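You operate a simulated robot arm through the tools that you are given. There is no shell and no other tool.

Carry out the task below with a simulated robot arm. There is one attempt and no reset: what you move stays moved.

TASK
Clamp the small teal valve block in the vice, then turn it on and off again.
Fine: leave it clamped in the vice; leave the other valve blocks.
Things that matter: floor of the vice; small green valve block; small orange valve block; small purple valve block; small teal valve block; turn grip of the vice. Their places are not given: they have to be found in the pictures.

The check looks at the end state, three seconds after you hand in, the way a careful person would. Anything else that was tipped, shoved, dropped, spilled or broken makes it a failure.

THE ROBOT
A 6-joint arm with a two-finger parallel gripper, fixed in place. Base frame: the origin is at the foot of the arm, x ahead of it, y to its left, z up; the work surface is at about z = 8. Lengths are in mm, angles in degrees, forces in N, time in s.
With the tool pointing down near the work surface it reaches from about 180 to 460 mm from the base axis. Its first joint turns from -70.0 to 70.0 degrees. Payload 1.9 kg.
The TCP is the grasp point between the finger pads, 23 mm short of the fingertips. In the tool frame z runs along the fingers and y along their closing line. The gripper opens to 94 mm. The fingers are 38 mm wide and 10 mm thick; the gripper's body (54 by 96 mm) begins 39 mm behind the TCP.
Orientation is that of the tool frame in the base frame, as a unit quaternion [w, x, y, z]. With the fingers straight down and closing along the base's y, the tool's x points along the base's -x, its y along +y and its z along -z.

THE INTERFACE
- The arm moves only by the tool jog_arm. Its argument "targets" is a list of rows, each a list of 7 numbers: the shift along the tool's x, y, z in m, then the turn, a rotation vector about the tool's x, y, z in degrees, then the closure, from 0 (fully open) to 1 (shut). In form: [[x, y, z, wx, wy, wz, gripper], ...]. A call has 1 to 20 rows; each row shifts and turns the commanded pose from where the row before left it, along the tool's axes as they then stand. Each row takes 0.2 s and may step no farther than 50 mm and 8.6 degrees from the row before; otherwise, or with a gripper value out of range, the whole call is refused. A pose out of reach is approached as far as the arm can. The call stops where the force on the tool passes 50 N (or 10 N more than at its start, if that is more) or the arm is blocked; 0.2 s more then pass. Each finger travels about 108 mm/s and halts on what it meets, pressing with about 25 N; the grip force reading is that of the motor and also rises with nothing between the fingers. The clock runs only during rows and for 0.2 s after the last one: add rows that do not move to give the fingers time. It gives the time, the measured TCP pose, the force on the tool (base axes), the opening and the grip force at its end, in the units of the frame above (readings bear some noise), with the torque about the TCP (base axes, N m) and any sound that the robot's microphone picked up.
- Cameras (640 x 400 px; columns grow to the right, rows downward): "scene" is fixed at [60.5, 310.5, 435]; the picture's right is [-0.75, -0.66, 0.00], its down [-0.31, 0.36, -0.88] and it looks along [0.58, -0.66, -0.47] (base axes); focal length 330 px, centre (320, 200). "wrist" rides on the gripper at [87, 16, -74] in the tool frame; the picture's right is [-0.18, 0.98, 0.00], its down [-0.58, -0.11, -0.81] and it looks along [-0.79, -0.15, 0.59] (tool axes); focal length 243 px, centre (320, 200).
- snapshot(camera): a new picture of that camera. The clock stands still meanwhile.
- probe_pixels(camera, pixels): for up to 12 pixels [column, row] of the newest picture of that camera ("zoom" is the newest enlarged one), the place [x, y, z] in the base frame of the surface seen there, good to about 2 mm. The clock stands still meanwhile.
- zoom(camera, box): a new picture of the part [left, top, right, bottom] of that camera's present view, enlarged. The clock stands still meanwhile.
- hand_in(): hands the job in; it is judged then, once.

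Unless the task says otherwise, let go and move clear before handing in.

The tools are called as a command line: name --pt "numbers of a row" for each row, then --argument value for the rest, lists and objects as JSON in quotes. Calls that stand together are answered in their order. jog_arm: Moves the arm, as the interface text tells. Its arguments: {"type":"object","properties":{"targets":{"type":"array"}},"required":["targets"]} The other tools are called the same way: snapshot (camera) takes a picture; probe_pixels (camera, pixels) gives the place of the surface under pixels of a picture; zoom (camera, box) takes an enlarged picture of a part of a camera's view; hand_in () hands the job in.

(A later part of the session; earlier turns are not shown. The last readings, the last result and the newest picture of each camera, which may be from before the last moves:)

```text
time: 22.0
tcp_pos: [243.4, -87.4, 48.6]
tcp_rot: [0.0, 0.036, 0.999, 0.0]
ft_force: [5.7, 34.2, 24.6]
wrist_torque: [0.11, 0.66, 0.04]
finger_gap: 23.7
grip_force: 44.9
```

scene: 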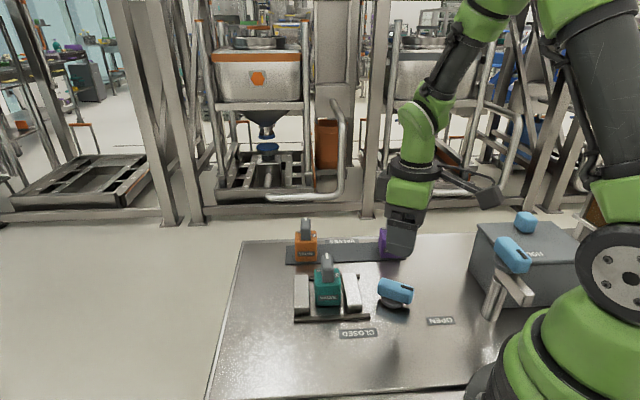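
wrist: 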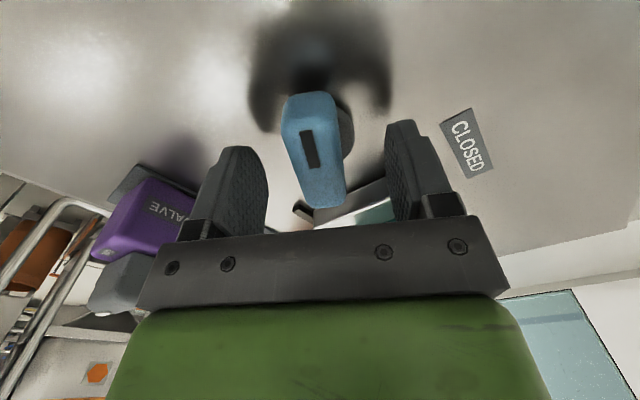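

Yaw is now -4° with +34 N in y and +25 N up; the grip's axis is about 2 mm further +x. I'll correct +1 mm in y, 0.5 mm up, and continue.

jog_arm --pt "-0.0001 0.0007 -0.0005 0 0 0 1" --pt "0 0.00015 0 0 0 4 1" --pt "0 0.00015 0 0 0 4 1" --pt "0 0 0 0 0 0 1"

zoom --camera "scene" --box '[280, 220, 480, 345]'

```text
time: 23.0
tcp_pos: [243.4, -89.1, 48.9]
tcp_rot: [-0.001, 0.107, 0.994, 0.001]
ft_force: [-8.3, 11.4, 12.8]
wrist_torque: [-0.44, -0.93, 0.02]
finger_gap: 24.0
grip_force: 44.9
```

```text
3.20 times, centred on (380, 282) of scene
```

zoom: 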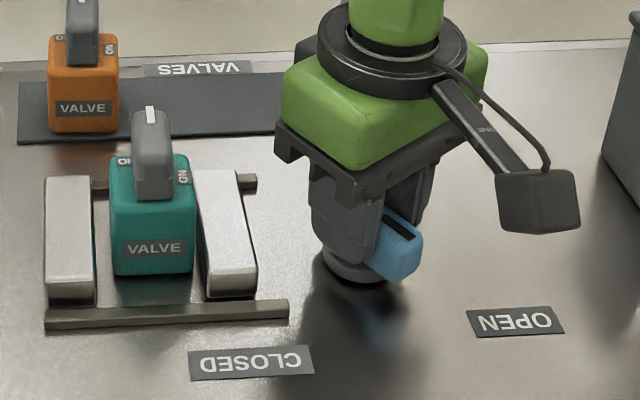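

The vice's right jaw has begun to move in, and the grip is at yaw -12°. I'll continue with small corrections.

jog_arm --pt "5e-05 0.0002 -0.00025 0 0 4 1" --pt "5e-05 0.0002 0 0 0 4 1" --pt "5e-05 0.0002 0 0 0 4 1" --pt "0 0 0 0 0 0 1"

```text
time: 24.0
tcp_pos: [242.7, -88.6, 49.7]
tcp_rot: [0.0, 0.209, 0.978, 0.001]
ft_force: [-5.2, -28.3, -31.9]
wrist_torque: [-0.43, 0.07, -0.03]
finger_gap: 24.1
grip_force: 44.6
```

Yaw -24° now with -28 N in y and -32 N in z, so I overcorrected. I'll shift back -0.5 mm in y, 0.6 mm down, and continue.

jog_arm --pt "-0.0001 -0.0005 0.0006 0 0 4 1" --pt "0 0 0 0 0 4 1" --pt "0 0 0 0 0 4 1" --pt "0 0 0 0 0 0 1"

```text
time: 25.0
tcp_pos: [242.7, -86.6, 48.5]
tcp_rot: [0.001, 0.31, 0.951, 0.001]
ft_force: [-7.9, -15.3, -4.3]
wrist_torque: [-0.78, -0.32, -0.01]
finger_gap: 24.1
grip_force: 45.4
```

Yaw -36° with mild forces. Continuing with a small correction.

jog_arm --pt "-0.0001 -0.0003 0.0001 0 0 4 1" --pt "0 0 0 0 0 4 1" --pt "0 0 0 0 0 4 1" --pt "0 0 0 0 0 0 1"

zoom --camera "scene" --box '[280, 220, 480, 345]'

```text
time: 26.0
tcp_pos: [243.1, -86.8, 48.0]
tcp_rot: [0.001, 0.406, 0.914, 0.001]
ft_force: [26.2, 35.1, -0.9]
wrist_torque: [0.92, 0.92, 0.0]
finger_gap: 23.9
grip_force: 45.0
```

```text
3.20 times, centred on (380, 282) of scene
```

zoom: 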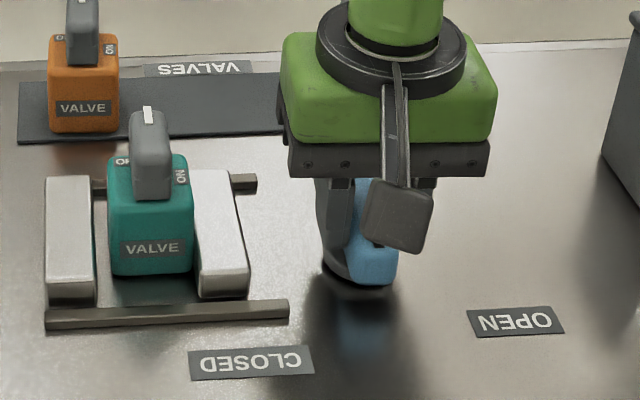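

Yaw -48°; the right jaw has reached the block and only that jaw moves. Side force is (26,35) N, so I'll shift 0.8 mm along the closing line and continue.

jog_arm --pt "0.0001 0.0008 0 0 0 0 1" --pt "0 0 0 0 0 4 1" --pt "0 0 0 0 0 4 1" --pt "0 0 0 0 0 0 1"

```text
time: 27.0
tcp_pos: [243.4, -87.7, 49.2]
tcp_rot: [-0.001, 0.47, 0.883, 0.001]
ft_force: [16.6, 30.4, -11.7]
wrist_torque: [-0.55, -0.41, 0.06]
finger_gap: 23.8
grip_force: 44.5
```

Yaw -56°; still 31 N along the closing line. I'll shift another 0.7 mm and continue turning.

jog_arm --pt "0.0003 0.0007 0.0002 0 0 0 1" --pt "0 0.0001 0 0 0 4 1" --pt "0 0.0001 0 0 0 4 1" --pt "0 0 0 0 0 0 1"

zoom --camera "scene" --box '[280, 220, 480, 345]'

```text
time: 28.0
tcp_pos: [242.5, -86.9, 49.8]
tcp_rot: [0.0, 0.531, 0.847, 0.0]
ft_force: [-4.8, -5.5, 8.4]
wrist_torque: [-1.17, -0.41, 0.0]
finger_gap: 24.0
grip_force: 45.0
```

```text
3.20 times, centred on (380, 282) of scene
```

zoom: 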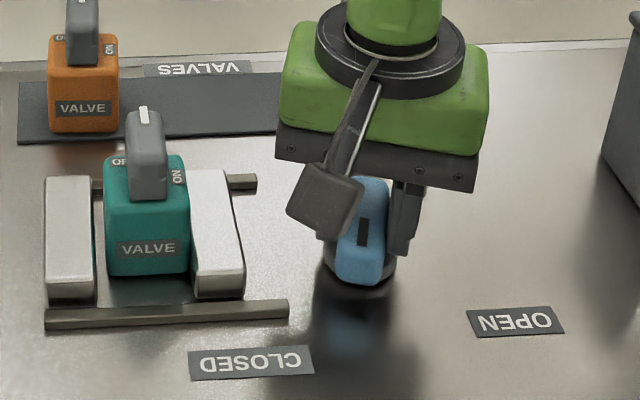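

Yaw -64°, forces small, and the block is being pushed towards the fixed left jaw. Continuing.

jog_arm --pt "0 0 -0.0001 0 0 4 1" --pt "0 0 0 0 0 4 1" --pt "0 0 0 0 0 4 1" --pt "0 0 0 0 0 0 1"

```text
time: 29.0
tcp_pos: [243.8, -87.2, 50.0]
tcp_rot: [-0.001, 0.617, 0.787, 0.0]
ft_force: [-15.2, -35.1, 11.8]
wrist_torque: [-0.41, 0.42, -0.03]
finger_gap: 24.4
grip_force: 45.0
```

Yaw -76°; force (-15,-35) N. I'll shift -0.6 mm along tool x and -0.5 mm along tool y and go on in small turns.

jog_arm --pt "-0.0006 -0.0005 -0.0002 0 0 0 1" --pt "0 0 0 0 0 4 1" --pt "0 0 0 0 0 4 1" --pt "0 0 0 0 0 0 1"

zoom --camera "scene" --box '[280, 220, 480, 345]'

```text
time: 30.0
tcp_pos: [242.8, -86.8, 48.8]
tcp_rot: [-0.001, 0.669, 0.743, 0.001]
ft_force: [8.1, 31.8, -12.3]
wrist_torque: [0.31, -0.15, 0.03]
finger_gap: 24.1
grip_force: 45.1
```

```text
3.20 times, centred on (380, 282) of scene
```

zoom: 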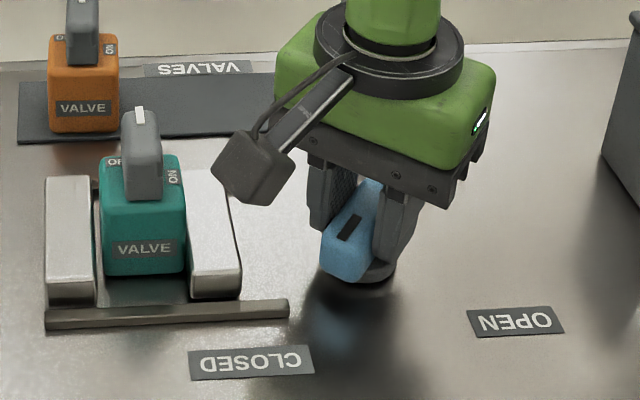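

Yaw -84°; the block is almost against the left jaw. I'll correct 0.5 mm and keep turning in smaller steps.

jog_arm --pt "0.0005 0.0002 0.0002 0 0 0 1" --pt "0 0 0 0 0 3 1" --pt "0 0 0 0 0 3 1" --pt "0 0 0 0 0 0 1"

zoom --camera "scene" --box '[280, 240, 380, 325]'

```text
time: 31.0
tcp_pos: [243.0, -87.3, 49.7]
tcp_rot: [0.001, 0.709, 0.705, 0.001]
ft_force: [4.6, -8.1, -10.4]
wrist_torque: [0.94, 0.37, -0.02]
finger_gap: 23.9
grip_force: 44.3
```

```text
4.71 times, centred on (330, 282) of scene
```

zoom: 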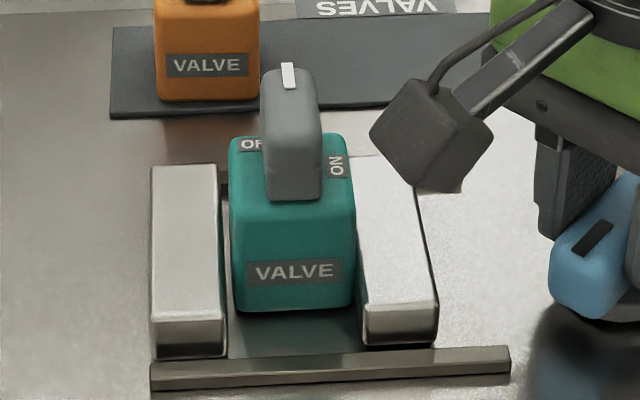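

Yaw -90°, with roughly 2–3 mm still between block and left jaw. Continuing in 3° steps, watching torque and sound.

jog_arm --pt "0 0 0.0002 0 0 3 1" --pt "0 0 0 0 0 3 1" --pt "0 0 0 0 0 0 1"

zoom --camera "scene" --box '[280, 240, 380, 325]'

```text
time: 31.8
tcp_pos: [243.9, -87.1, 48.6]
tcp_rot: [0.0, 0.745, 0.667, 0.001]
ft_force: [-4.7, -32.2, 1.8]
wrist_torque: [-0.43, 0.31, 0.01]
finger_gap: 24.2
grip_force: 44.8
```

```text
4.71 times, centred on (330, 282) of scene
```

zoom: 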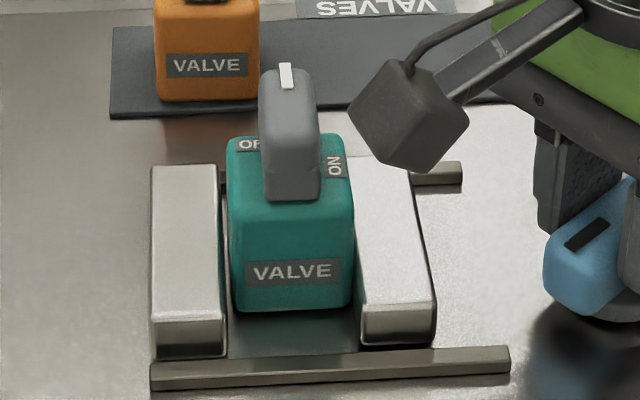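

Yaw -96°, torque still ≈0, block nearly touching the left jaw. I'll correct -0.6 mm along tool x and continue.

jog_arm --pt "-0.0006 0 0 0 0 0 1" --pt "0 0 0 0 0 3 1" --pt "0 0 0 0 0 3 1" --pt "0 0 0 0 0 0 1"

zoom --camera "scene" --box '[280, 240, 380, 325]'

```text
time: 32.8
tcp_pos: [244.5, -86.9, 50.3]
tcp_rot: [0.001, 0.778, 0.628, 0.002]
ft_force: [7.0, -8.4, 0.5]
wrist_torque: [-0.98, 0.25, -0.03]
finger_gap: 23.8
grip_force: 45.1
```

```text
4.71 times, centred on (330, 282) of scene
```

zoom: 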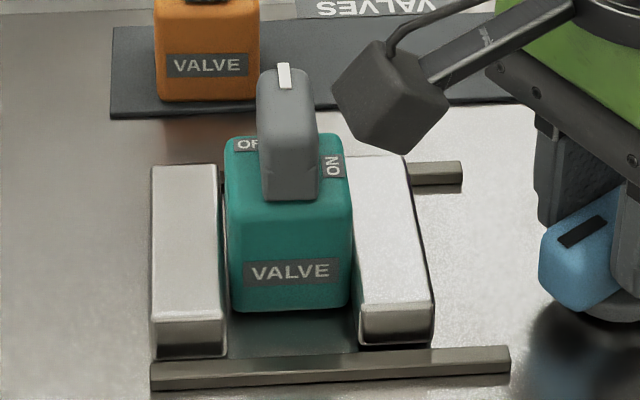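

Yaw -102°, torque still near 0, the block is just about at the left jaw. I'll continue in 3° steps until the torque rises.

jog_arm --pt "0 0 0 0 0 3 1" --pt "0 0 0 0 0 2 1" --pt "0 0 0 0 0 0 1"

zoom --camera "scene" --box '[280, 240, 380, 325]'

```text
time: 33.6
tcp_pos: [243.7, -86.9, 48.8]
tcp_rot: [0.001, 0.803, 0.596, 0.001]
ft_force: [14.9, 10.2, 12.4]
wrist_torque: [-0.59, 0.15, 1.96]
finger_gap: 24.0
grip_force: 45.3
```

```text
4.71 times, centred on (330, 282) of scene
```

zoom: 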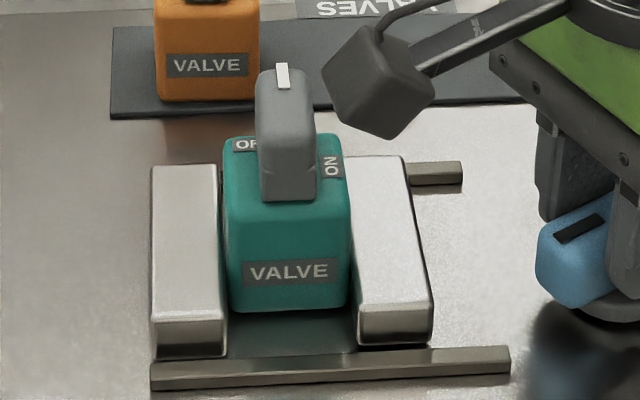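

Torque has jumped to +1.96 N·m at yaw -107°: the jaw is now pressing the block against the left jaw (or the grip is at its stop). I'll turn 2° more to tighten and read.

jog_arm --pt "0 0 0 0 0 1 1" --pt "0 0 0 0 0 1 1" --pt "0 0 0 0 0 0 1"

zoom --camera "scene" --box '[280, 240, 420, 325]'

```text
time: 34.4
tcp_pos: [243.5, -87.2, 48.9]
tcp_rot: [0.001, 0.814, 0.58, 0.002]
ft_force: [16.6, 6.9, 25.0]
wrist_torque: [0.09, 0.04, 2.02]
finger_gap: 25.5
grip_force: 44.4
```

```text
4.57 times, centred on (350, 282) of scene
```

zoom: 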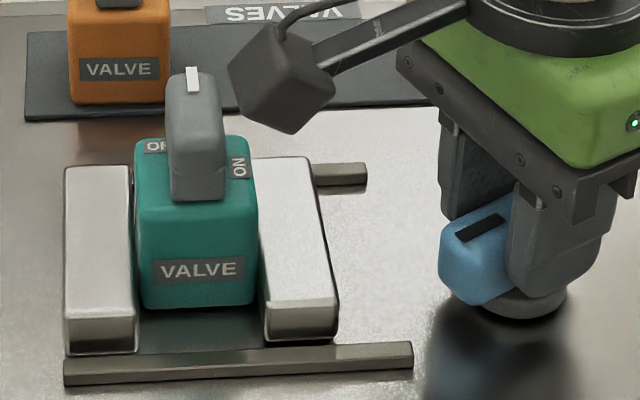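

The fingers now slip on the grip (gap 25.5) at 2 N·m, so it is firmly tightened and the block is flush with both jaws. I'll ease back 2° to unload, then open the fingers.

jog_arm --pt "0 0 0 0 0 -1 1" --pt "0 0 0 0 0 -0.8 1" --pt "0 0 0 0 0 0 1"

jog_arm --pt "0 0 0 0 0 0 0.6" --pt "0 0 0 0 0 0 0.4" --pt "0 0 0 0 0 0 0.4" --pt "0 0 0 0 0 0 0.4"

zoom --camera "scene" --box '[280, 240, 420, 325]'

```text
time: 35.2
tcp_pos: [244.0, -86.7, 49.7]
tcp_rot: [0.0, 0.805, 0.593, 0.001]
ft_force: [20.5, 1.8, 1.9]
wrist_torque: [0.56, -0.11, 1.56]
finger_gap: 24.5
grip_force: 45.0
```

```text
time: 36.2
tcp_pos: [242.7, -87.7, 48.8]
tcp_rot: [-0.001, 0.805, 0.593, 0.0]
ft_force: [-0.4, -0.1, 0.5]
wrist_torque: [0.0, -0.03, -0.02]
finger_gap: 56.3
grip_force: 0.1
```

```text
4.57 times, centred on (350, 282) of scene
```

zoom: 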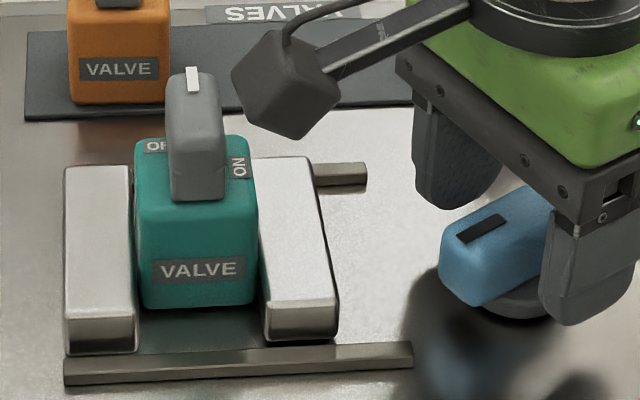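

The fingers are open, the grip stayed at CLOSED, and the block remains flush between the jaws. I'll rise 110 mm and look at it from the wrist camera.

jog_arm --pt "0 0 -0.02 0 0 0 0.4" --pt "0 0 -0.03 0 0 0 0.4" --pt "0 0 -0.03 0 0 0 0.4" --pt "0 0 -0.03 0 0 0 0.4" --pt "0 0 0 0 0 0 0.4"

zoom --camera "scene" --box '[280, 220, 420, 330]'

```text
time: 37.4
tcp_pos: [244.5, -86.3, 160.8]
tcp_rot: [0.0, 0.806, 0.593, 0.001]
ft_force: [0.3, -0.4, -0.1]
wrist_torque: [0.03, -0.03, 0.02]
finger_gap: 56.4
grip_force: 0.1
```

```text
3.64 times, centred on (350, 275) of scene
```

zoom: 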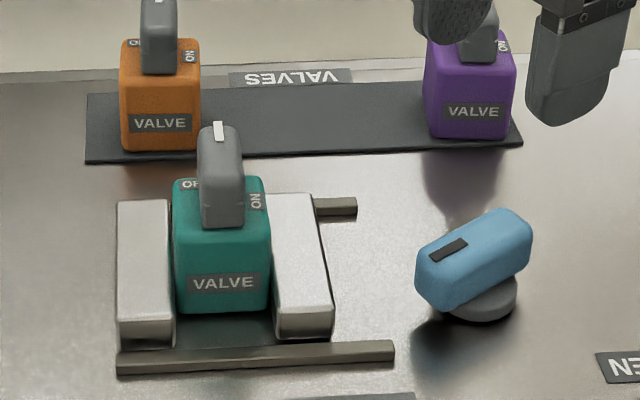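

The vice grip's mark now points to CLOSED and the teal block is gripped between the jaws. I'll zoom on the teal handle and probe it.

zoom --camera "scene" --box '[310, 245, 370, 315]'

```text
5.71 times, centred on (340, 280) of scene
```

zoom: 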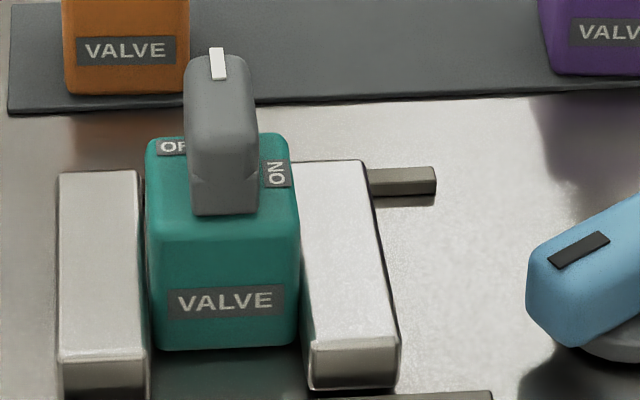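

probe_pixels --camera "zoom" --pixels '[[213, 52], [219, 78], [195, 75], [246, 75], [197, 120], [250, 120], [200, 205], [250, 205], [160, 220], [290, 220], [160, 335], [290, 335]]'

probe_pixels --camera "zoom" --pixels '[[155, 147], [282, 143], [150, 190], [293, 190], [137, 200], [305, 200], [225, 110], [225, 135], [240, 60], [200, 60]]'

```text
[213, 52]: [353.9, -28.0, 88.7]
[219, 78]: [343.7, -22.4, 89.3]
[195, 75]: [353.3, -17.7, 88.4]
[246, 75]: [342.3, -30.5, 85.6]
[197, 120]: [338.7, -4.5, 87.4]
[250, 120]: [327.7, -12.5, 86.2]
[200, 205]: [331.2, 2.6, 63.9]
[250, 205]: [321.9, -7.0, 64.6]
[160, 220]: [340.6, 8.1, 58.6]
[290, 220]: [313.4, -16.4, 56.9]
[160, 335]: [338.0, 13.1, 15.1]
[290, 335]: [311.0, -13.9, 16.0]
```

```text
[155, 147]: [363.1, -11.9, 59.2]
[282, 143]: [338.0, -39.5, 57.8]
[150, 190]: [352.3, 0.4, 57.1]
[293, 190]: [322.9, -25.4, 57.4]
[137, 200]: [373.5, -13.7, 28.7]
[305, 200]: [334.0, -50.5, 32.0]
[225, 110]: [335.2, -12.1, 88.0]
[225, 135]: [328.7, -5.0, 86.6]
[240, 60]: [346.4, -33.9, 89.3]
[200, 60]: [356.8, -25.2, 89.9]
```

The handle's centre is about (340,-16), top z≈89.5, lying along about -46° with the mark at OFF. I'll move over it at z≈160 and first test that the wrist can turn to yaw -138° before gripping.

jog_arm --pt "0.0321 0.0237 0 0 0 0 0.4" --pt "0.0321 0.0237 0 0 0 0 0.4" --pt "0.0321 0.0237 0 0 0 0 0.4" --pt "0 0 0 0 0 8 0.4" --pt "0 0 0 0 0 8 0.4" --pt "0 0 0 0 0 8 0.4" --pt "0 0 0 0 0 7 0.4" --pt "0 0 0 0 0 0 0.4"

```text
time: 39.2
tcp_pos: [339.7, -15.7, 160.6]
tcp_rot: [-0.001, 0.935, 0.355, 0.0]
ft_force: [-0.1, 0.3, 0.2]
wrist_torque: [-0.01, 0.01, 0.02]
finger_gap: 56.6
grip_force: 0.0
```

The wrist reaches yaw -138.5° freely. I'll turn back to yaw -46° so the fingers straddle the handle's sides, then look.

jog_arm --pt "0 0 0 0 0 -8.4 0.4" --pt "0 0 0 0 0 -8.4 0.4" --pt "0 0 0 0 0 -8.4 0.4" --pt "0 0 0 0 0 -8.4 0.4" --pt "0 0 0 0 0 -8.4 0.4" --pt "0 0 0 0 0 -8.4 0.4" --pt "0 0 0 0 0 -8.4 0.4" --pt "0 0 0 0 0 -8.4 0.4" --pt "0 0 0 0 0 -8.4 0.4" --pt "0 0 0 0 0 -8.4 0.4" --pt "0 0 0 0 0 -8.4 0.4" --pt "0 0 0 0 0 0 0.4"

snapshot --camera "wrist"

zoom --camera "wrist" --box '[250, 0, 390, 120]'

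```text
time: 41.8
tcp_pos: [340.1, -18.3, 158.8]
tcp_rot: [-0.001, 0.388, 0.921, 0.001]
ft_force: [0.0, 0.5, -1.0]
wrist_torque: [-0.02, 0.02, -0.01]
finger_gap: 56.5
grip_force: 0.1
```

```text
taken
```

wrist: 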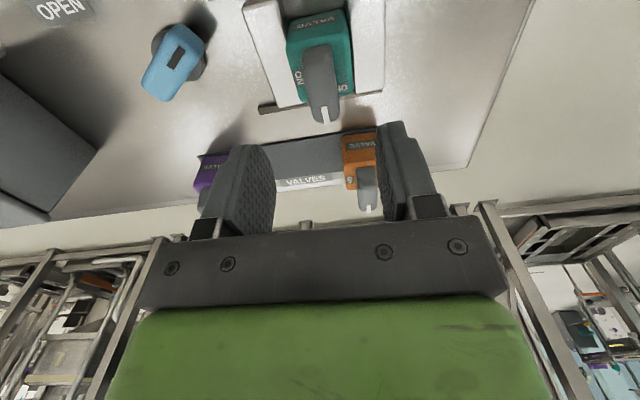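

```text
3.33 times, centred on (320, 60) of wrist
```

zoom: 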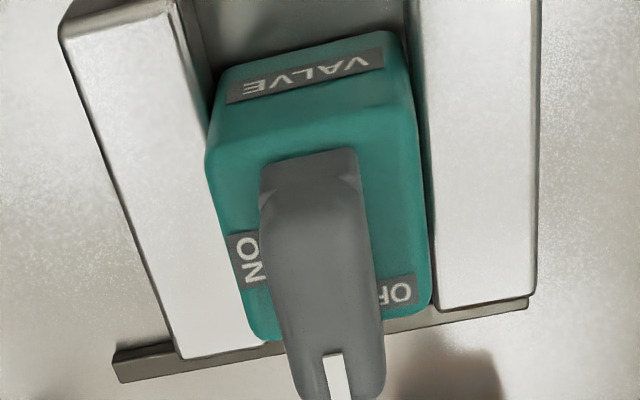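

The wrist view shows the handle with its mark over the far side, ON at (247,260) and OFF at (395,290) in the zoom. I'll probe labels, handle and block top to fix angles.

probe_pixels --camera "zoom" --pixels '[[247, 260], [240, 240], [252, 280], [403, 290], [385, 295], [335, 365], [342, 395], [270, 200], [355, 200], [285, 340], [375, 330], [310, 220]]'

probe_pixels --camera "zoom" --pixels '[[215, 160], [410, 125], [425, 290], [265, 330], [220, 110], [395, 50], [195, 170], [420, 170], [310, 175], [300, 380], [385, 385], [330, 300]]'

```text
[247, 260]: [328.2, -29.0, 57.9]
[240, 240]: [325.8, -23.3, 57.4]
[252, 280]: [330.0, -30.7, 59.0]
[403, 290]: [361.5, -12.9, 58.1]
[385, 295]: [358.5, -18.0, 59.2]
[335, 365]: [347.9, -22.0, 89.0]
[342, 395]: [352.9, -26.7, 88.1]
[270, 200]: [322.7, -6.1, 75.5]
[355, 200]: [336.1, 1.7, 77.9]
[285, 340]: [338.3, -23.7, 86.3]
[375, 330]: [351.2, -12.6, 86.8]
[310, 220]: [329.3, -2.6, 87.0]
```

```text
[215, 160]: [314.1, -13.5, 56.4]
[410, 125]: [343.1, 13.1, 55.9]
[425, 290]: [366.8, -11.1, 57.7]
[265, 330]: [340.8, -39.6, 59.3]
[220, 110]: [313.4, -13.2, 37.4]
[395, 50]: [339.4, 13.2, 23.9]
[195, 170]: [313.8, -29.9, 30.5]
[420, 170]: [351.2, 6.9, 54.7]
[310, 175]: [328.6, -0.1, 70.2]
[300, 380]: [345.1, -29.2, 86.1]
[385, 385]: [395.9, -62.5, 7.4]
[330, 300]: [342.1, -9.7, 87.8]
```

The handle's centreline is at -46° through about (341,-15.5), and ON lies at about -132°, i.e. clockwise. I'll shift 1 mm along the closing line and descend to TCP z≈87 with the fingers straddling the handle.

jog_arm --pt "0 0.001 0.03 0 0 0 0.4" --pt "0 0 0.025 0 0 0 0.4" --pt "0 0 0.012 0 0 0 0.4" --pt "0 0 0.006 0 0 0 0.4" --pt "0 0 0 0 0 0 0.4"

snapshot --camera "wrist"

zoom --camera "scene" --box '[280, 210, 400, 320]'

```text
time: 43.0
tcp_pos: [341.8, -14.8, 84.3]
tcp_rot: [0.0, 0.39, 0.921, 0.001]
ft_force: [-0.6, -0.1, 1.2]
wrist_torque: [0.02, -0.02, -0.01]
finger_gap: 56.3
grip_force: 0.0
```

```text
taken
```

wrist: 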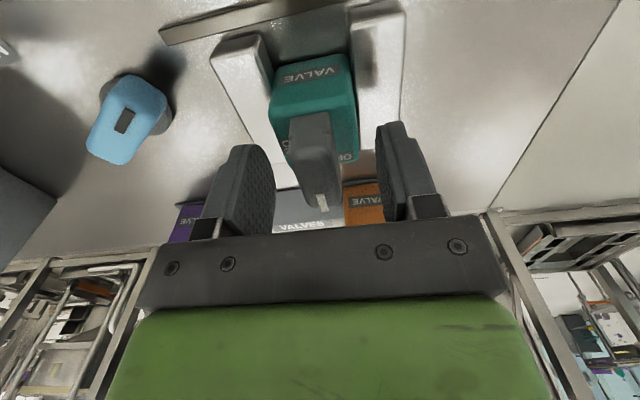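

```text
3.64 times, centred on (340, 265) of scene
```

zoom: 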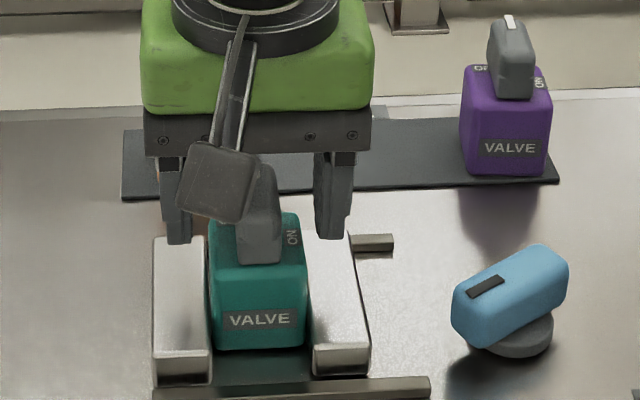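

TCP z reads 84.3, so the tips are at ~61, a bit near the block's top (58.5). I'll raise 3 mm and then close on the handle.

jog_arm --pt "0 0 -0.003 0 0 0 0.4" --pt "0 0 0 0 0 0 0.65" --pt "0 0 0 0 0 0 0.75" --pt "0 0 0 0 0 0 0.8" --pt "0 0 0 0 0 0 0.85" --pt "0 0 0 0 0 0 0.85"

zoom --camera "wrist" --box '[220, 30, 440, 230]'

```text
time: 44.4
tcp_pos: [342.0, -15.8, 88.8]
tcp_rot: [0.0, 0.39, 0.921, 0.001]
ft_force: [-2.4, -2.7, 0.7]
wrist_torque: [-0.11, 0.13, 0.05]
finger_gap: 19.7
grip_force: 24.8
```

```text
2.00 times, centred on (330, 130) of wrist
```

zoom: 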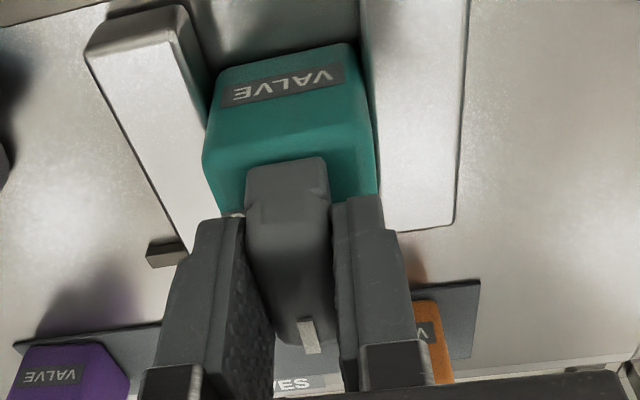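

The handle is held (gap 19.7 mm, 25 N) with almost no side force. I'll start turning clockwise towards ON in small steps.

jog_arm --pt "0 0 0 0 0 3 1" --pt "0 0 0 0 0 4 1" --pt "0 0 0 0 0 4 1" --pt "0 0 0 0 0 0 1"

zoom --camera "scene" --box '[280, 210, 400, 320]'

```text
time: 45.4
tcp_pos: [341.7, -15.4, 88.5]
tcp_rot: [0.0, 0.477, 0.879, 0.001]
ft_force: [-1.9, 0.4, 2.7]
wrist_torque: [0.1, 0.08, -0.01]
finger_gap: 19.5
grip_force: 24.7
```

```text
3.64 times, centred on (340, 265) of scene
```

zoom: 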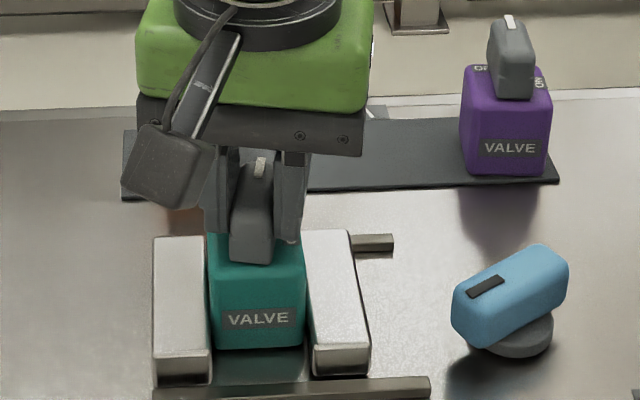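

The handle turns with it (yaw now -57°), forces under 3 N and the block steady. Continuing clockwise.

jog_arm --pt "0 0 0 0 0 4 1" --pt "0 0 0 0 0 4 1" --pt "0 0 0 0 0 4 1" --pt "0 0 0 0 0 4 1" --pt "0 0 0 0 0 0 1"

jog_arm --pt "0 0 0 0 0 4 1" --pt "0 0 0 0 0 4 1" --pt "0 0 0 0 0 4 1" --pt "0 0 0 0 0 0 1"

zoom --camera "scene" --box '[280, 210, 400, 320]'

```text
time: 46.6
tcp_pos: [340.8, -16.4, 89.3]
tcp_rot: [-0.002, 0.594, 0.804, 0.0]
ft_force: [-0.8, -0.7, -0.2]
wrist_torque: [-0.05, 0.02, -0.02]
finger_gap: 19.3
grip_force: 24.5
```

```text
time: 47.6
tcp_pos: [340.9, -16.1, 89.2]
tcp_rot: [-0.001, 0.676, 0.737, 0.001]
ft_force: [-1.2, 0.3, 1.2]
wrist_torque: [-0.03, -0.01, -0.02]
finger_gap: 19.6
grip_force: 25.0
```

```text
3.64 times, centred on (340, 265) of scene
```

zoom: 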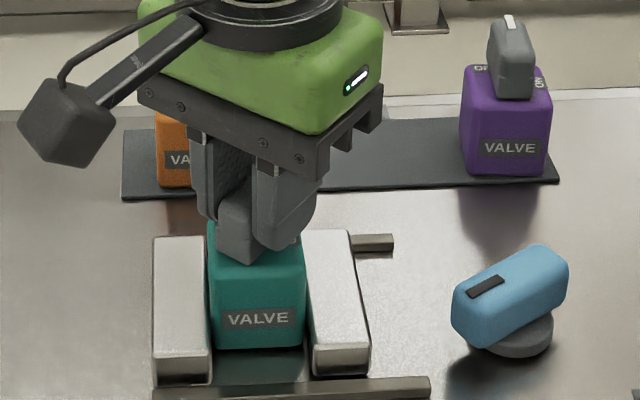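

Yaw -85°, the handle follows with no resistance and the block stays still. Continuing towards ON.

jog_arm --pt "0 0 0 0 0 4 1" --pt "0 0 0 0 0 4 1" --pt "0 0 0 0 0 4 1" --pt "0 0 0 0 0 4 1" --pt "0 0 0 0 0 4 1" --pt "0 0 0 0 0 0 1"

jog_arm --pt "0 0 0 0 0 4 1" --pt "0 0 0 0 0 4 1" --pt "0 0 0 0 0 4 1" --pt "0 0 0 0 0 0 1"

zoom --camera "scene" --box '[280, 210, 400, 320]'

```text
time: 49.0
tcp_pos: [341.0, -16.8, 89.3]
tcp_rot: [-0.001, 0.793, 0.609, 0.002]
ft_force: [-3.0, -7.1, -0.1]
wrist_torque: [-0.41, 0.15, -0.02]
finger_gap: 19.5
grip_force: 25.1
```

```text
time: 50.0
tcp_pos: [341.2, -15.9, 88.4]
tcp_rot: [-0.001, 0.852, 0.523, 0.0]
ft_force: [-6.8, -9.8, -0.1]
wrist_torque: [-0.59, 0.32, -0.02]
finger_gap: 19.5
grip_force: 25.5
```

```text
3.64 times, centred on (340, 265) of scene
```

zoom: 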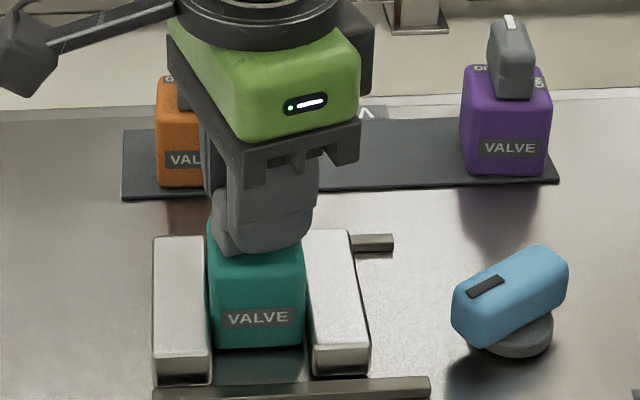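

Yaw -117° (71° turned), no turning resistance yet. I'll continue in 3° steps, watching for the ON stop or a sound.

jog_arm --pt "0 0 0 0 0 3 1" --pt "0 0 0 0 0 3 1" --pt "0 0 0 0 0 3 1" --pt "0 0 0 0 0 0 1"

jog_arm --pt "0 0 0 0 0 3 1" --pt "0 0 0 0 0 3 1" --pt "0 0 0 0 0 0 1"

zoom --camera "scene" --box '[280, 210, 400, 320]'

```text
time: 51.0
tcp_pos: [341.0, -15.9, 88.5]
tcp_rot: [-0.001, 0.891, 0.454, 0.0]
ft_force: [-9.2, -8.6, 6.7]
wrist_torque: [-0.43, 0.35, 0.02]
finger_gap: 19.6
grip_force: 24.7
```

```text
time: 51.8
tcp_pos: [341.5, -15.6, 89.7]
tcp_rot: [-0.001, 0.913, 0.407, 0.001]
ft_force: [-3.7, -1.9, -0.5]
wrist_torque: [-0.16, 0.23, -0.04]
finger_gap: 19.3
grip_force: 25.0
```

```text
3.64 times, centred on (340, 265) of scene
```

zoom: 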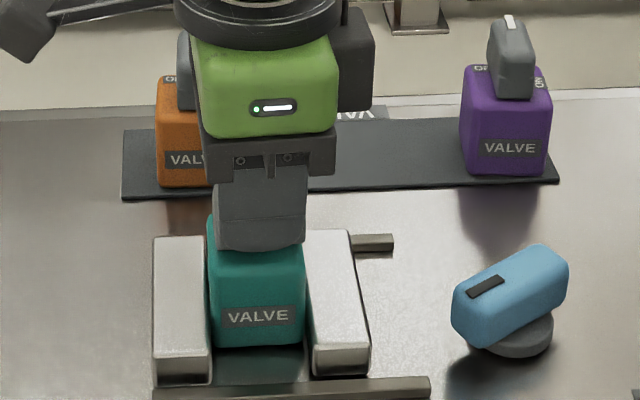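

Yaw -132°; the block's VALVE label looks about 3 px higher in the zoom than before, so it may have been lifted slightly. I'll check closely before going on.

zoom --camera "scene" --box '[310, 265, 370, 325]'

snapshot --camera "wrist"

```text
6.67 times, centred on (340, 295) of scene
```

zoom: 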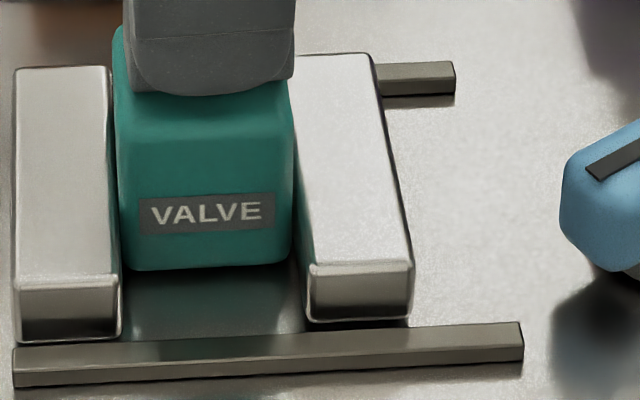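

```text
taken
```

wrist: 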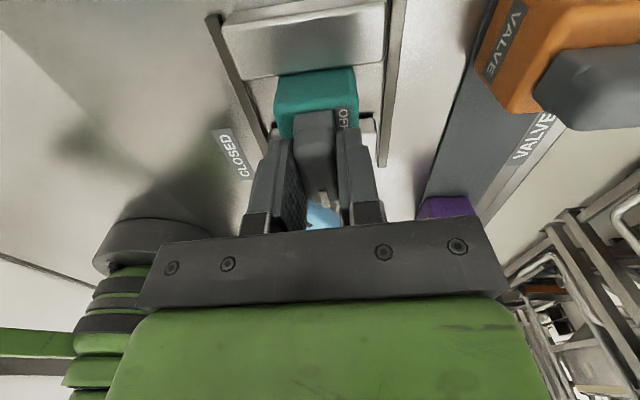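

The label sits about 0.85 px higher than before, meaning ~1.5 mm up or ~3 mm back. I'll probe the front face and label points to see which.

probe_pixels --camera "zoom" --pixels '[[140, 160], [180, 160], [220, 160], [270, 160], [140, 250], [180, 250], [220, 250], [270, 245], [200, 180], [250, 180], [160, 235], [240, 235]]'

probe_pixels --camera "zoom" --pixels '[[160, 264], [200, 263], [250, 259], [200, 290], [200, 240], [120, 60], [116, 50], [122, 100], [286, 100], [280, 250], [130, 262], [220, 270]]'

```text
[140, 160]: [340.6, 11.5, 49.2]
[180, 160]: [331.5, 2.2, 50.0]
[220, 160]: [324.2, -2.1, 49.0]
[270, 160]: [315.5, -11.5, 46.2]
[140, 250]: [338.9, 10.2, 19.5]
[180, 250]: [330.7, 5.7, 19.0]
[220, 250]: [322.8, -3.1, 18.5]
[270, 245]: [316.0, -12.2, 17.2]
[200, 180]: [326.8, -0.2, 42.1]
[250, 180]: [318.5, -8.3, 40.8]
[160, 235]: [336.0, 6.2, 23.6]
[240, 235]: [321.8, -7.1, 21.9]
```

```text
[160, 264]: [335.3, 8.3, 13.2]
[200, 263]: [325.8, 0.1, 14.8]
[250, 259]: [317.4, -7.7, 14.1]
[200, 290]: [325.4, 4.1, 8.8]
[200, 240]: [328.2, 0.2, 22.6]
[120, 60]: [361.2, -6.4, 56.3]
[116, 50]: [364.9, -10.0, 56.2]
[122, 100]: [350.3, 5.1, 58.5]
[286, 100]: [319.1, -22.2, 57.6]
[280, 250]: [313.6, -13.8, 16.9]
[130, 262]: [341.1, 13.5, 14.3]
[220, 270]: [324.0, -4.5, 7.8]
```

The probes show at most ~1.5 mm shift back along the jaws, no tilt and the top still at z≈57–58, so it's still well clamped. The handle is at 86° of turn; I'll go on in 2° steps to find the ON end.

jog_arm --pt "0 0 0 0 0 2 1" --pt "0 0 0 0 0 0 1"

jog_arm --pt "0 0 0 0 0 2 1" --pt "0 0 0 0 0 0 1"

zoom --camera "scene" --box '[310, 265, 370, 325]'

```text
time: 52.4
tcp_pos: [341.1, -15.7, 90.5]
tcp_rot: [-0.001, 0.92, 0.391, 0.002]
ft_force: [-0.9, -1.0, 0.5]
wrist_torque: [-0.02, 0.04, -0.03]
finger_gap: 19.6
grip_force: 25.2
```

```text
time: 53.0
tcp_pos: [340.0, -16.6, 88.9]
tcp_rot: [0.0, 0.927, 0.376, 0.0]
ft_force: [-0.2, -0.1, 0.6]
wrist_torque: [0.05, 0.01, 0.0]
finger_gap: 19.3
grip_force: 25.3
```

```text
6.67 times, centred on (340, 295) of scene
```

zoom: 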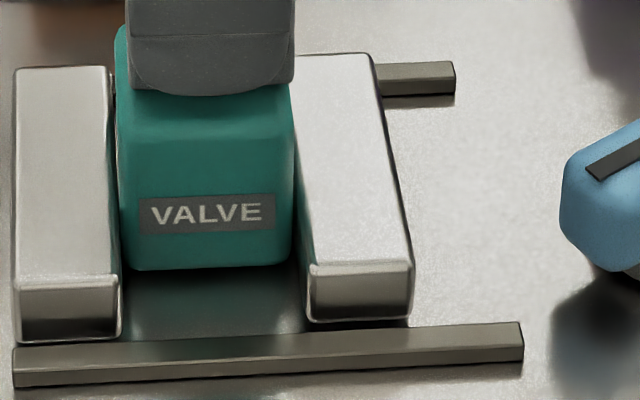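

Turned 90° (yaw -136°) with forces ≈0 and no stop felt yet. I'll continue a little further in 3° steps to find the ON end.

jog_arm --pt "0 0 0 0 0 3 1" --pt "0 0 0 0 0 0 1"

jog_arm --pt "0 0 0 0 0 3 1" --pt "0 0 0 0 0 0 1"

zoom --camera "scene" --box '[310, 235, 370, 325]'

zoom --camera "wrist" --box '[230, 30, 420, 240]'

```text
time: 53.6
tcp_pos: [341.0, -16.0, 88.1]
tcp_rot: [0.0, 0.937, 0.35, 0.0]
ft_force: [-9.2, -4.4, 12.6]
wrist_torque: [-0.1, 0.23, 0.47]
finger_gap: 19.5
grip_force: 25.2
```

```text
time: 54.2
tcp_pos: [340.8, -16.2, 88.7]
tcp_rot: [-0.002, 0.945, 0.326, 0.0]
ft_force: [-13.9, -5.5, -0.3]
wrist_torque: [-0.31, 0.54, 0.55]
finger_gap: 19.6
grip_force: 25.3
```

```text
4.44 times, centred on (340, 280) of scene
```

zoom: 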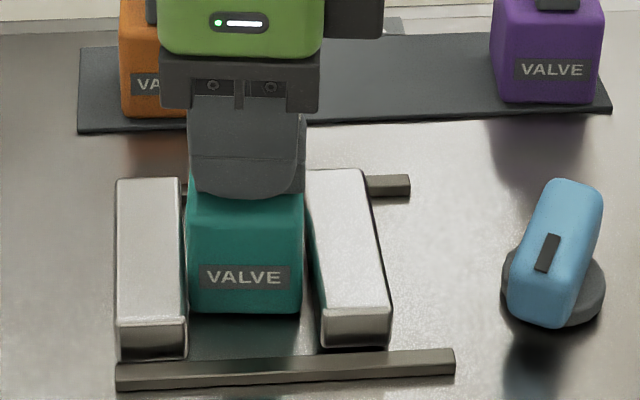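

```text
1.90 times, centred on (325, 135) of wrist
```

zoom: 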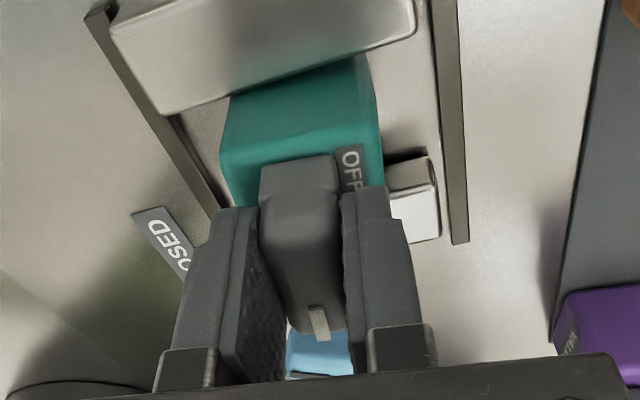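

At yaw -139° torque rose to +0.5 N·m: that is the ON stop, but by -142° the block twisted and pushed the jaw back — the vice grip's mark at (547,252) has turned back some way. I'll ease back 6° and inspect before doing anything else.

jog_arm --pt "0 0 0 0 0 -3 1" --pt "0 0 0 0 0 -2 1" --pt "0 0 0 0 0 0 1"

zoom --camera "scene" --box '[300, 245, 420, 330]'

snapshot --camera "wrist"

```text
time: 55.0
tcp_pos: [340.6, -15.3, 89.7]
tcp_rot: [0.0, 0.93, 0.367, 0.002]
ft_force: [0.1, 0.0, 0.6]
wrist_torque: [-0.01, 0.0, 0.02]
finger_gap: 19.5
grip_force: 25.0
```

```text
4.71 times, centred on (360, 288) of scene
```

zoom: 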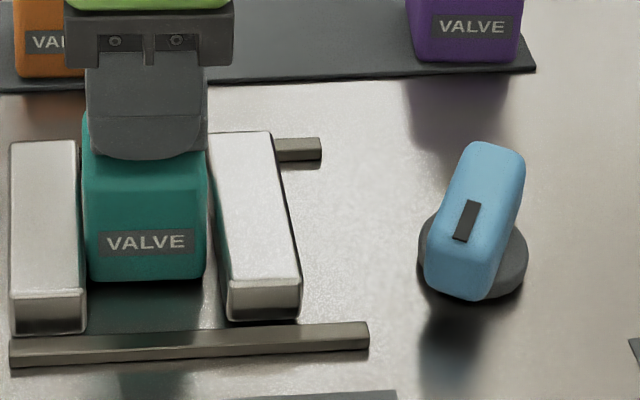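

```text
taken
```

wrist: 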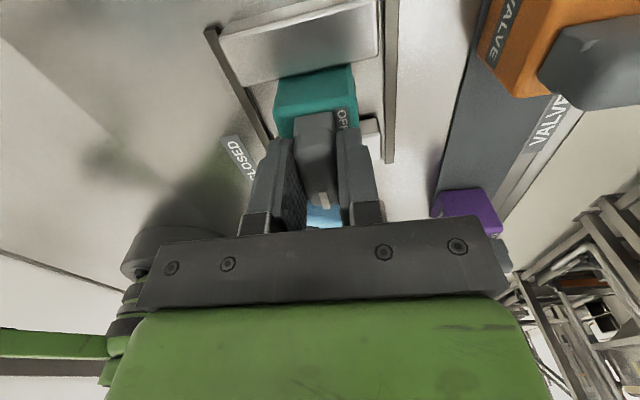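

The right jaw has backed off a few mm and the handle is at ON with no load. I'll release the handle, rise, and go re-tighten the vice with the valve left ON for the moment.

jog_arm --pt "0 0 0 0 0 0 0.7" --pt "0 0 0 0 0 0 0.5" --pt "0 0 0 0 0 0 0.4" --pt "0 0 0 0 0 0 0.4"

jog_arm --pt "0 0 -0.015 0 0 0 0.4" --pt "0 0 -0.03 0 0 0 0.4" --pt "0 0 -0.03 0 0 0 0.4" --pt "0 0 0 0 0 0 0.4"

zoom --camera "scene" --box '[300, 235, 420, 330]'

snapshot --camera "wrist"

```text
time: 56.0
tcp_pos: [341.1, -15.7, 89.3]
tcp_rot: [-0.001, 0.93, 0.367, 0.001]
ft_force: [-0.1, -0.3, -1.0]
wrist_torque: [-0.05, 0.05, 0.01]
finger_gap: 56.6
grip_force: 0.0
```

```text
time: 57.0
tcp_pos: [338.6, -17.4, 166.0]
tcp_rot: [-0.002, 0.93, 0.367, 0.001]
ft_force: [0.6, 0.8, -0.5]
wrist_torque: [0.01, -0.02, 0.01]
finger_gap: 56.3
grip_force: 0.0
```

```text
4.21 times, centred on (360, 282) of scene
```

zoom: 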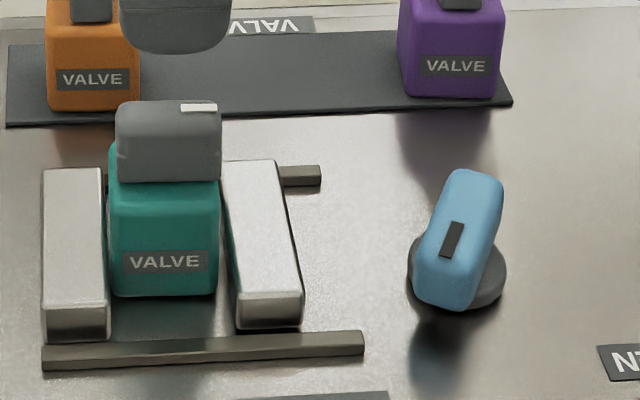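

```text
taken
```

wrist: 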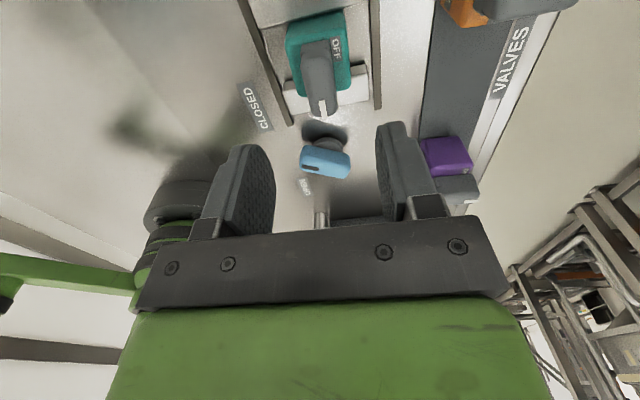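

The handle's mark now points to ON (right), and the right jaw is a few mm off the block. I'll probe the vice grip's new angle and the jaw gap.

zoom --camera "scene" --box '[370, 265, 430, 320]'

zoom --camera "wrist" --box '[230, 0, 400, 190]'

```text
7.27 times, centred on (400, 292) of scene
```

zoom: 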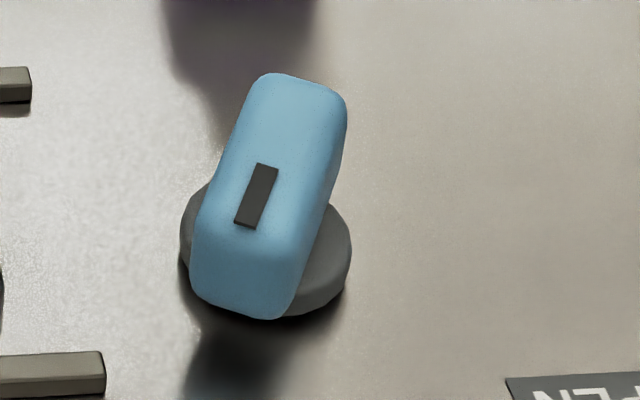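

```text
2.11 times, centred on (315, 95) of wrist
```

zoom: 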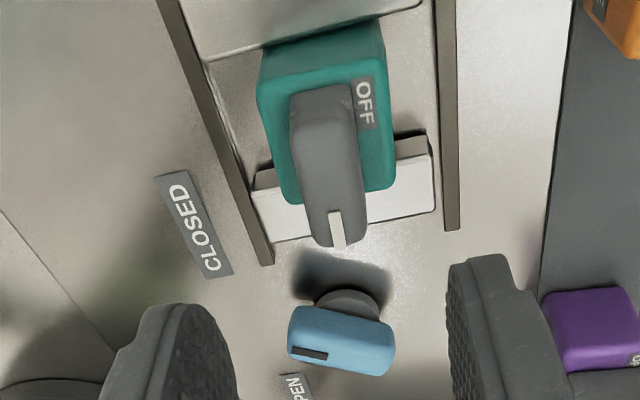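

probe_pixels --camera "zoom" --pixels '[[293, 349], [325, 354], [295, 335], [390, 350], [340, 330], [340, 365], [265, 65], [380, 30], [392, 180], [285, 195], [262, 175], [425, 140]]'

zoom --camera "scene" --box '[370, 265, 430, 320]'

```text
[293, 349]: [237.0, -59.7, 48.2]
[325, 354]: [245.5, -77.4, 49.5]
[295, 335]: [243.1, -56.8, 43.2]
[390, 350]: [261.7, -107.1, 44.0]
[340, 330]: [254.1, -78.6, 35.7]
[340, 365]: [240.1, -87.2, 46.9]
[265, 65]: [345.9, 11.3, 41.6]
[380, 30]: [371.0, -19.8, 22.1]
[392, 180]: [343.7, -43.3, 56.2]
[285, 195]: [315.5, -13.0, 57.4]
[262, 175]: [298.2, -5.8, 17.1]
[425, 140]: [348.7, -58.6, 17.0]
```

```text
7.27 times, centred on (400, 292) of scene
```

zoom: 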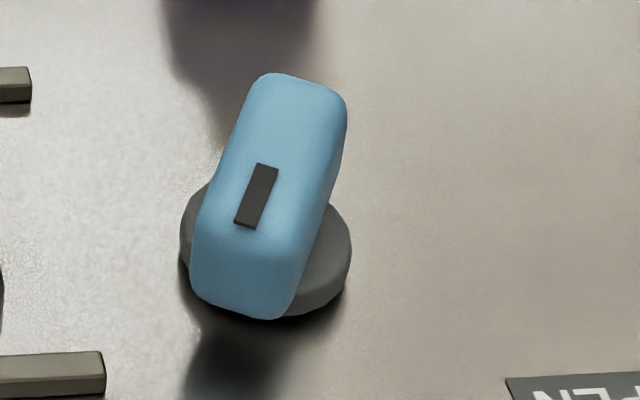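

probe_pixels --camera "zoom" --pixels '[[268, 166], [243, 224], [262, 78], [338, 92], [200, 240], [225, 160], [330, 170], [285, 110], [230, 250], [200, 290], [270, 310], [300, 240]]'

```text
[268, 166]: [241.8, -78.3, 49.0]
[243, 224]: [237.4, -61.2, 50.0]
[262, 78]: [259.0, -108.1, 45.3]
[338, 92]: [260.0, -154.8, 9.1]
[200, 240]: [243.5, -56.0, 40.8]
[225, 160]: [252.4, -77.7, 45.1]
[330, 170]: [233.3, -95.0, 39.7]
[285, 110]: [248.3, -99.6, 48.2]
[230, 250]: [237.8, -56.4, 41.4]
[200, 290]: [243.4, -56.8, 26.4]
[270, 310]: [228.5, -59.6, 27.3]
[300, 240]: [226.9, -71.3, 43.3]
```

The vice grip's mark is at about 105° (it backed off ~32° from 73°). I'll turn to yaw -75° and move over the grip at height to re-grip it.

jog_arm --pt "0 0 0 0 0 -7.75 0.4" --pt "0 0 0 0 0 -7.75 0.4" --pt "0 0 0 0 0 -7.75 0.4" --pt "0 0 0 0 0 -7.75 0.4" --pt "0 0 0 0 0 -7.75 0.4" --pt "0 0 0 0 0 -7.75 0.4" --pt "0 0 0 0 0 -7.75 0.4" --pt "0 0 0 0 0 -7.75 0.4" --pt "-0.0145 -0.0374 0 0 0 0 0.4" --pt "-0.0145 -0.0374 0 0 0 0 0.4" --pt "-0.0145 -0.0373 0 0 0 0 0.4" --pt "0 0 0 0 0 0 0.4" --pt "0 0 0 0 0 0 0.4"

snapshot --camera "wrist"

zoom --camera "wrist" --box '[250, 0, 390, 120]'

```text
time: 59.8
tcp_pos: [243.2, -89.2, 163.4]
tcp_rot: [0.0, 0.608, 0.794, 0.0]
ft_force: [0.6, -0.3, 0.4]
wrist_torque: [0.03, -0.01, 0.01]
finger_gap: 56.2
grip_force: 0.0
```

```text
taken
```

wrist: 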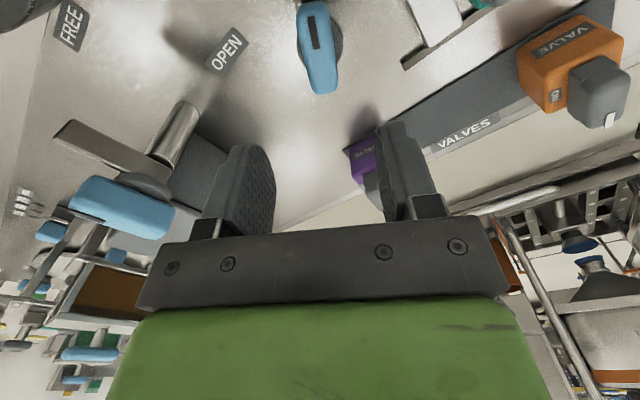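

```text
3.33 times, centred on (320, 60) of wrist
```

zoom: 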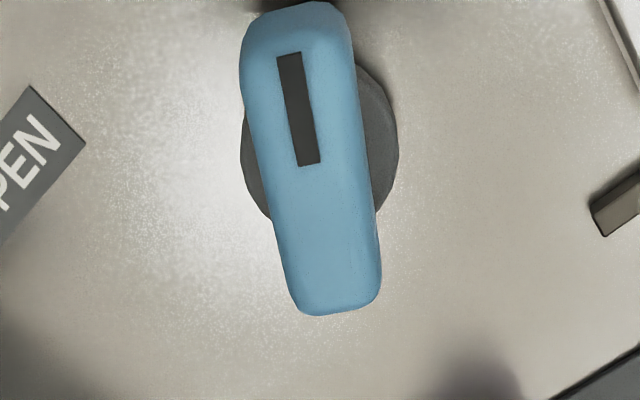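

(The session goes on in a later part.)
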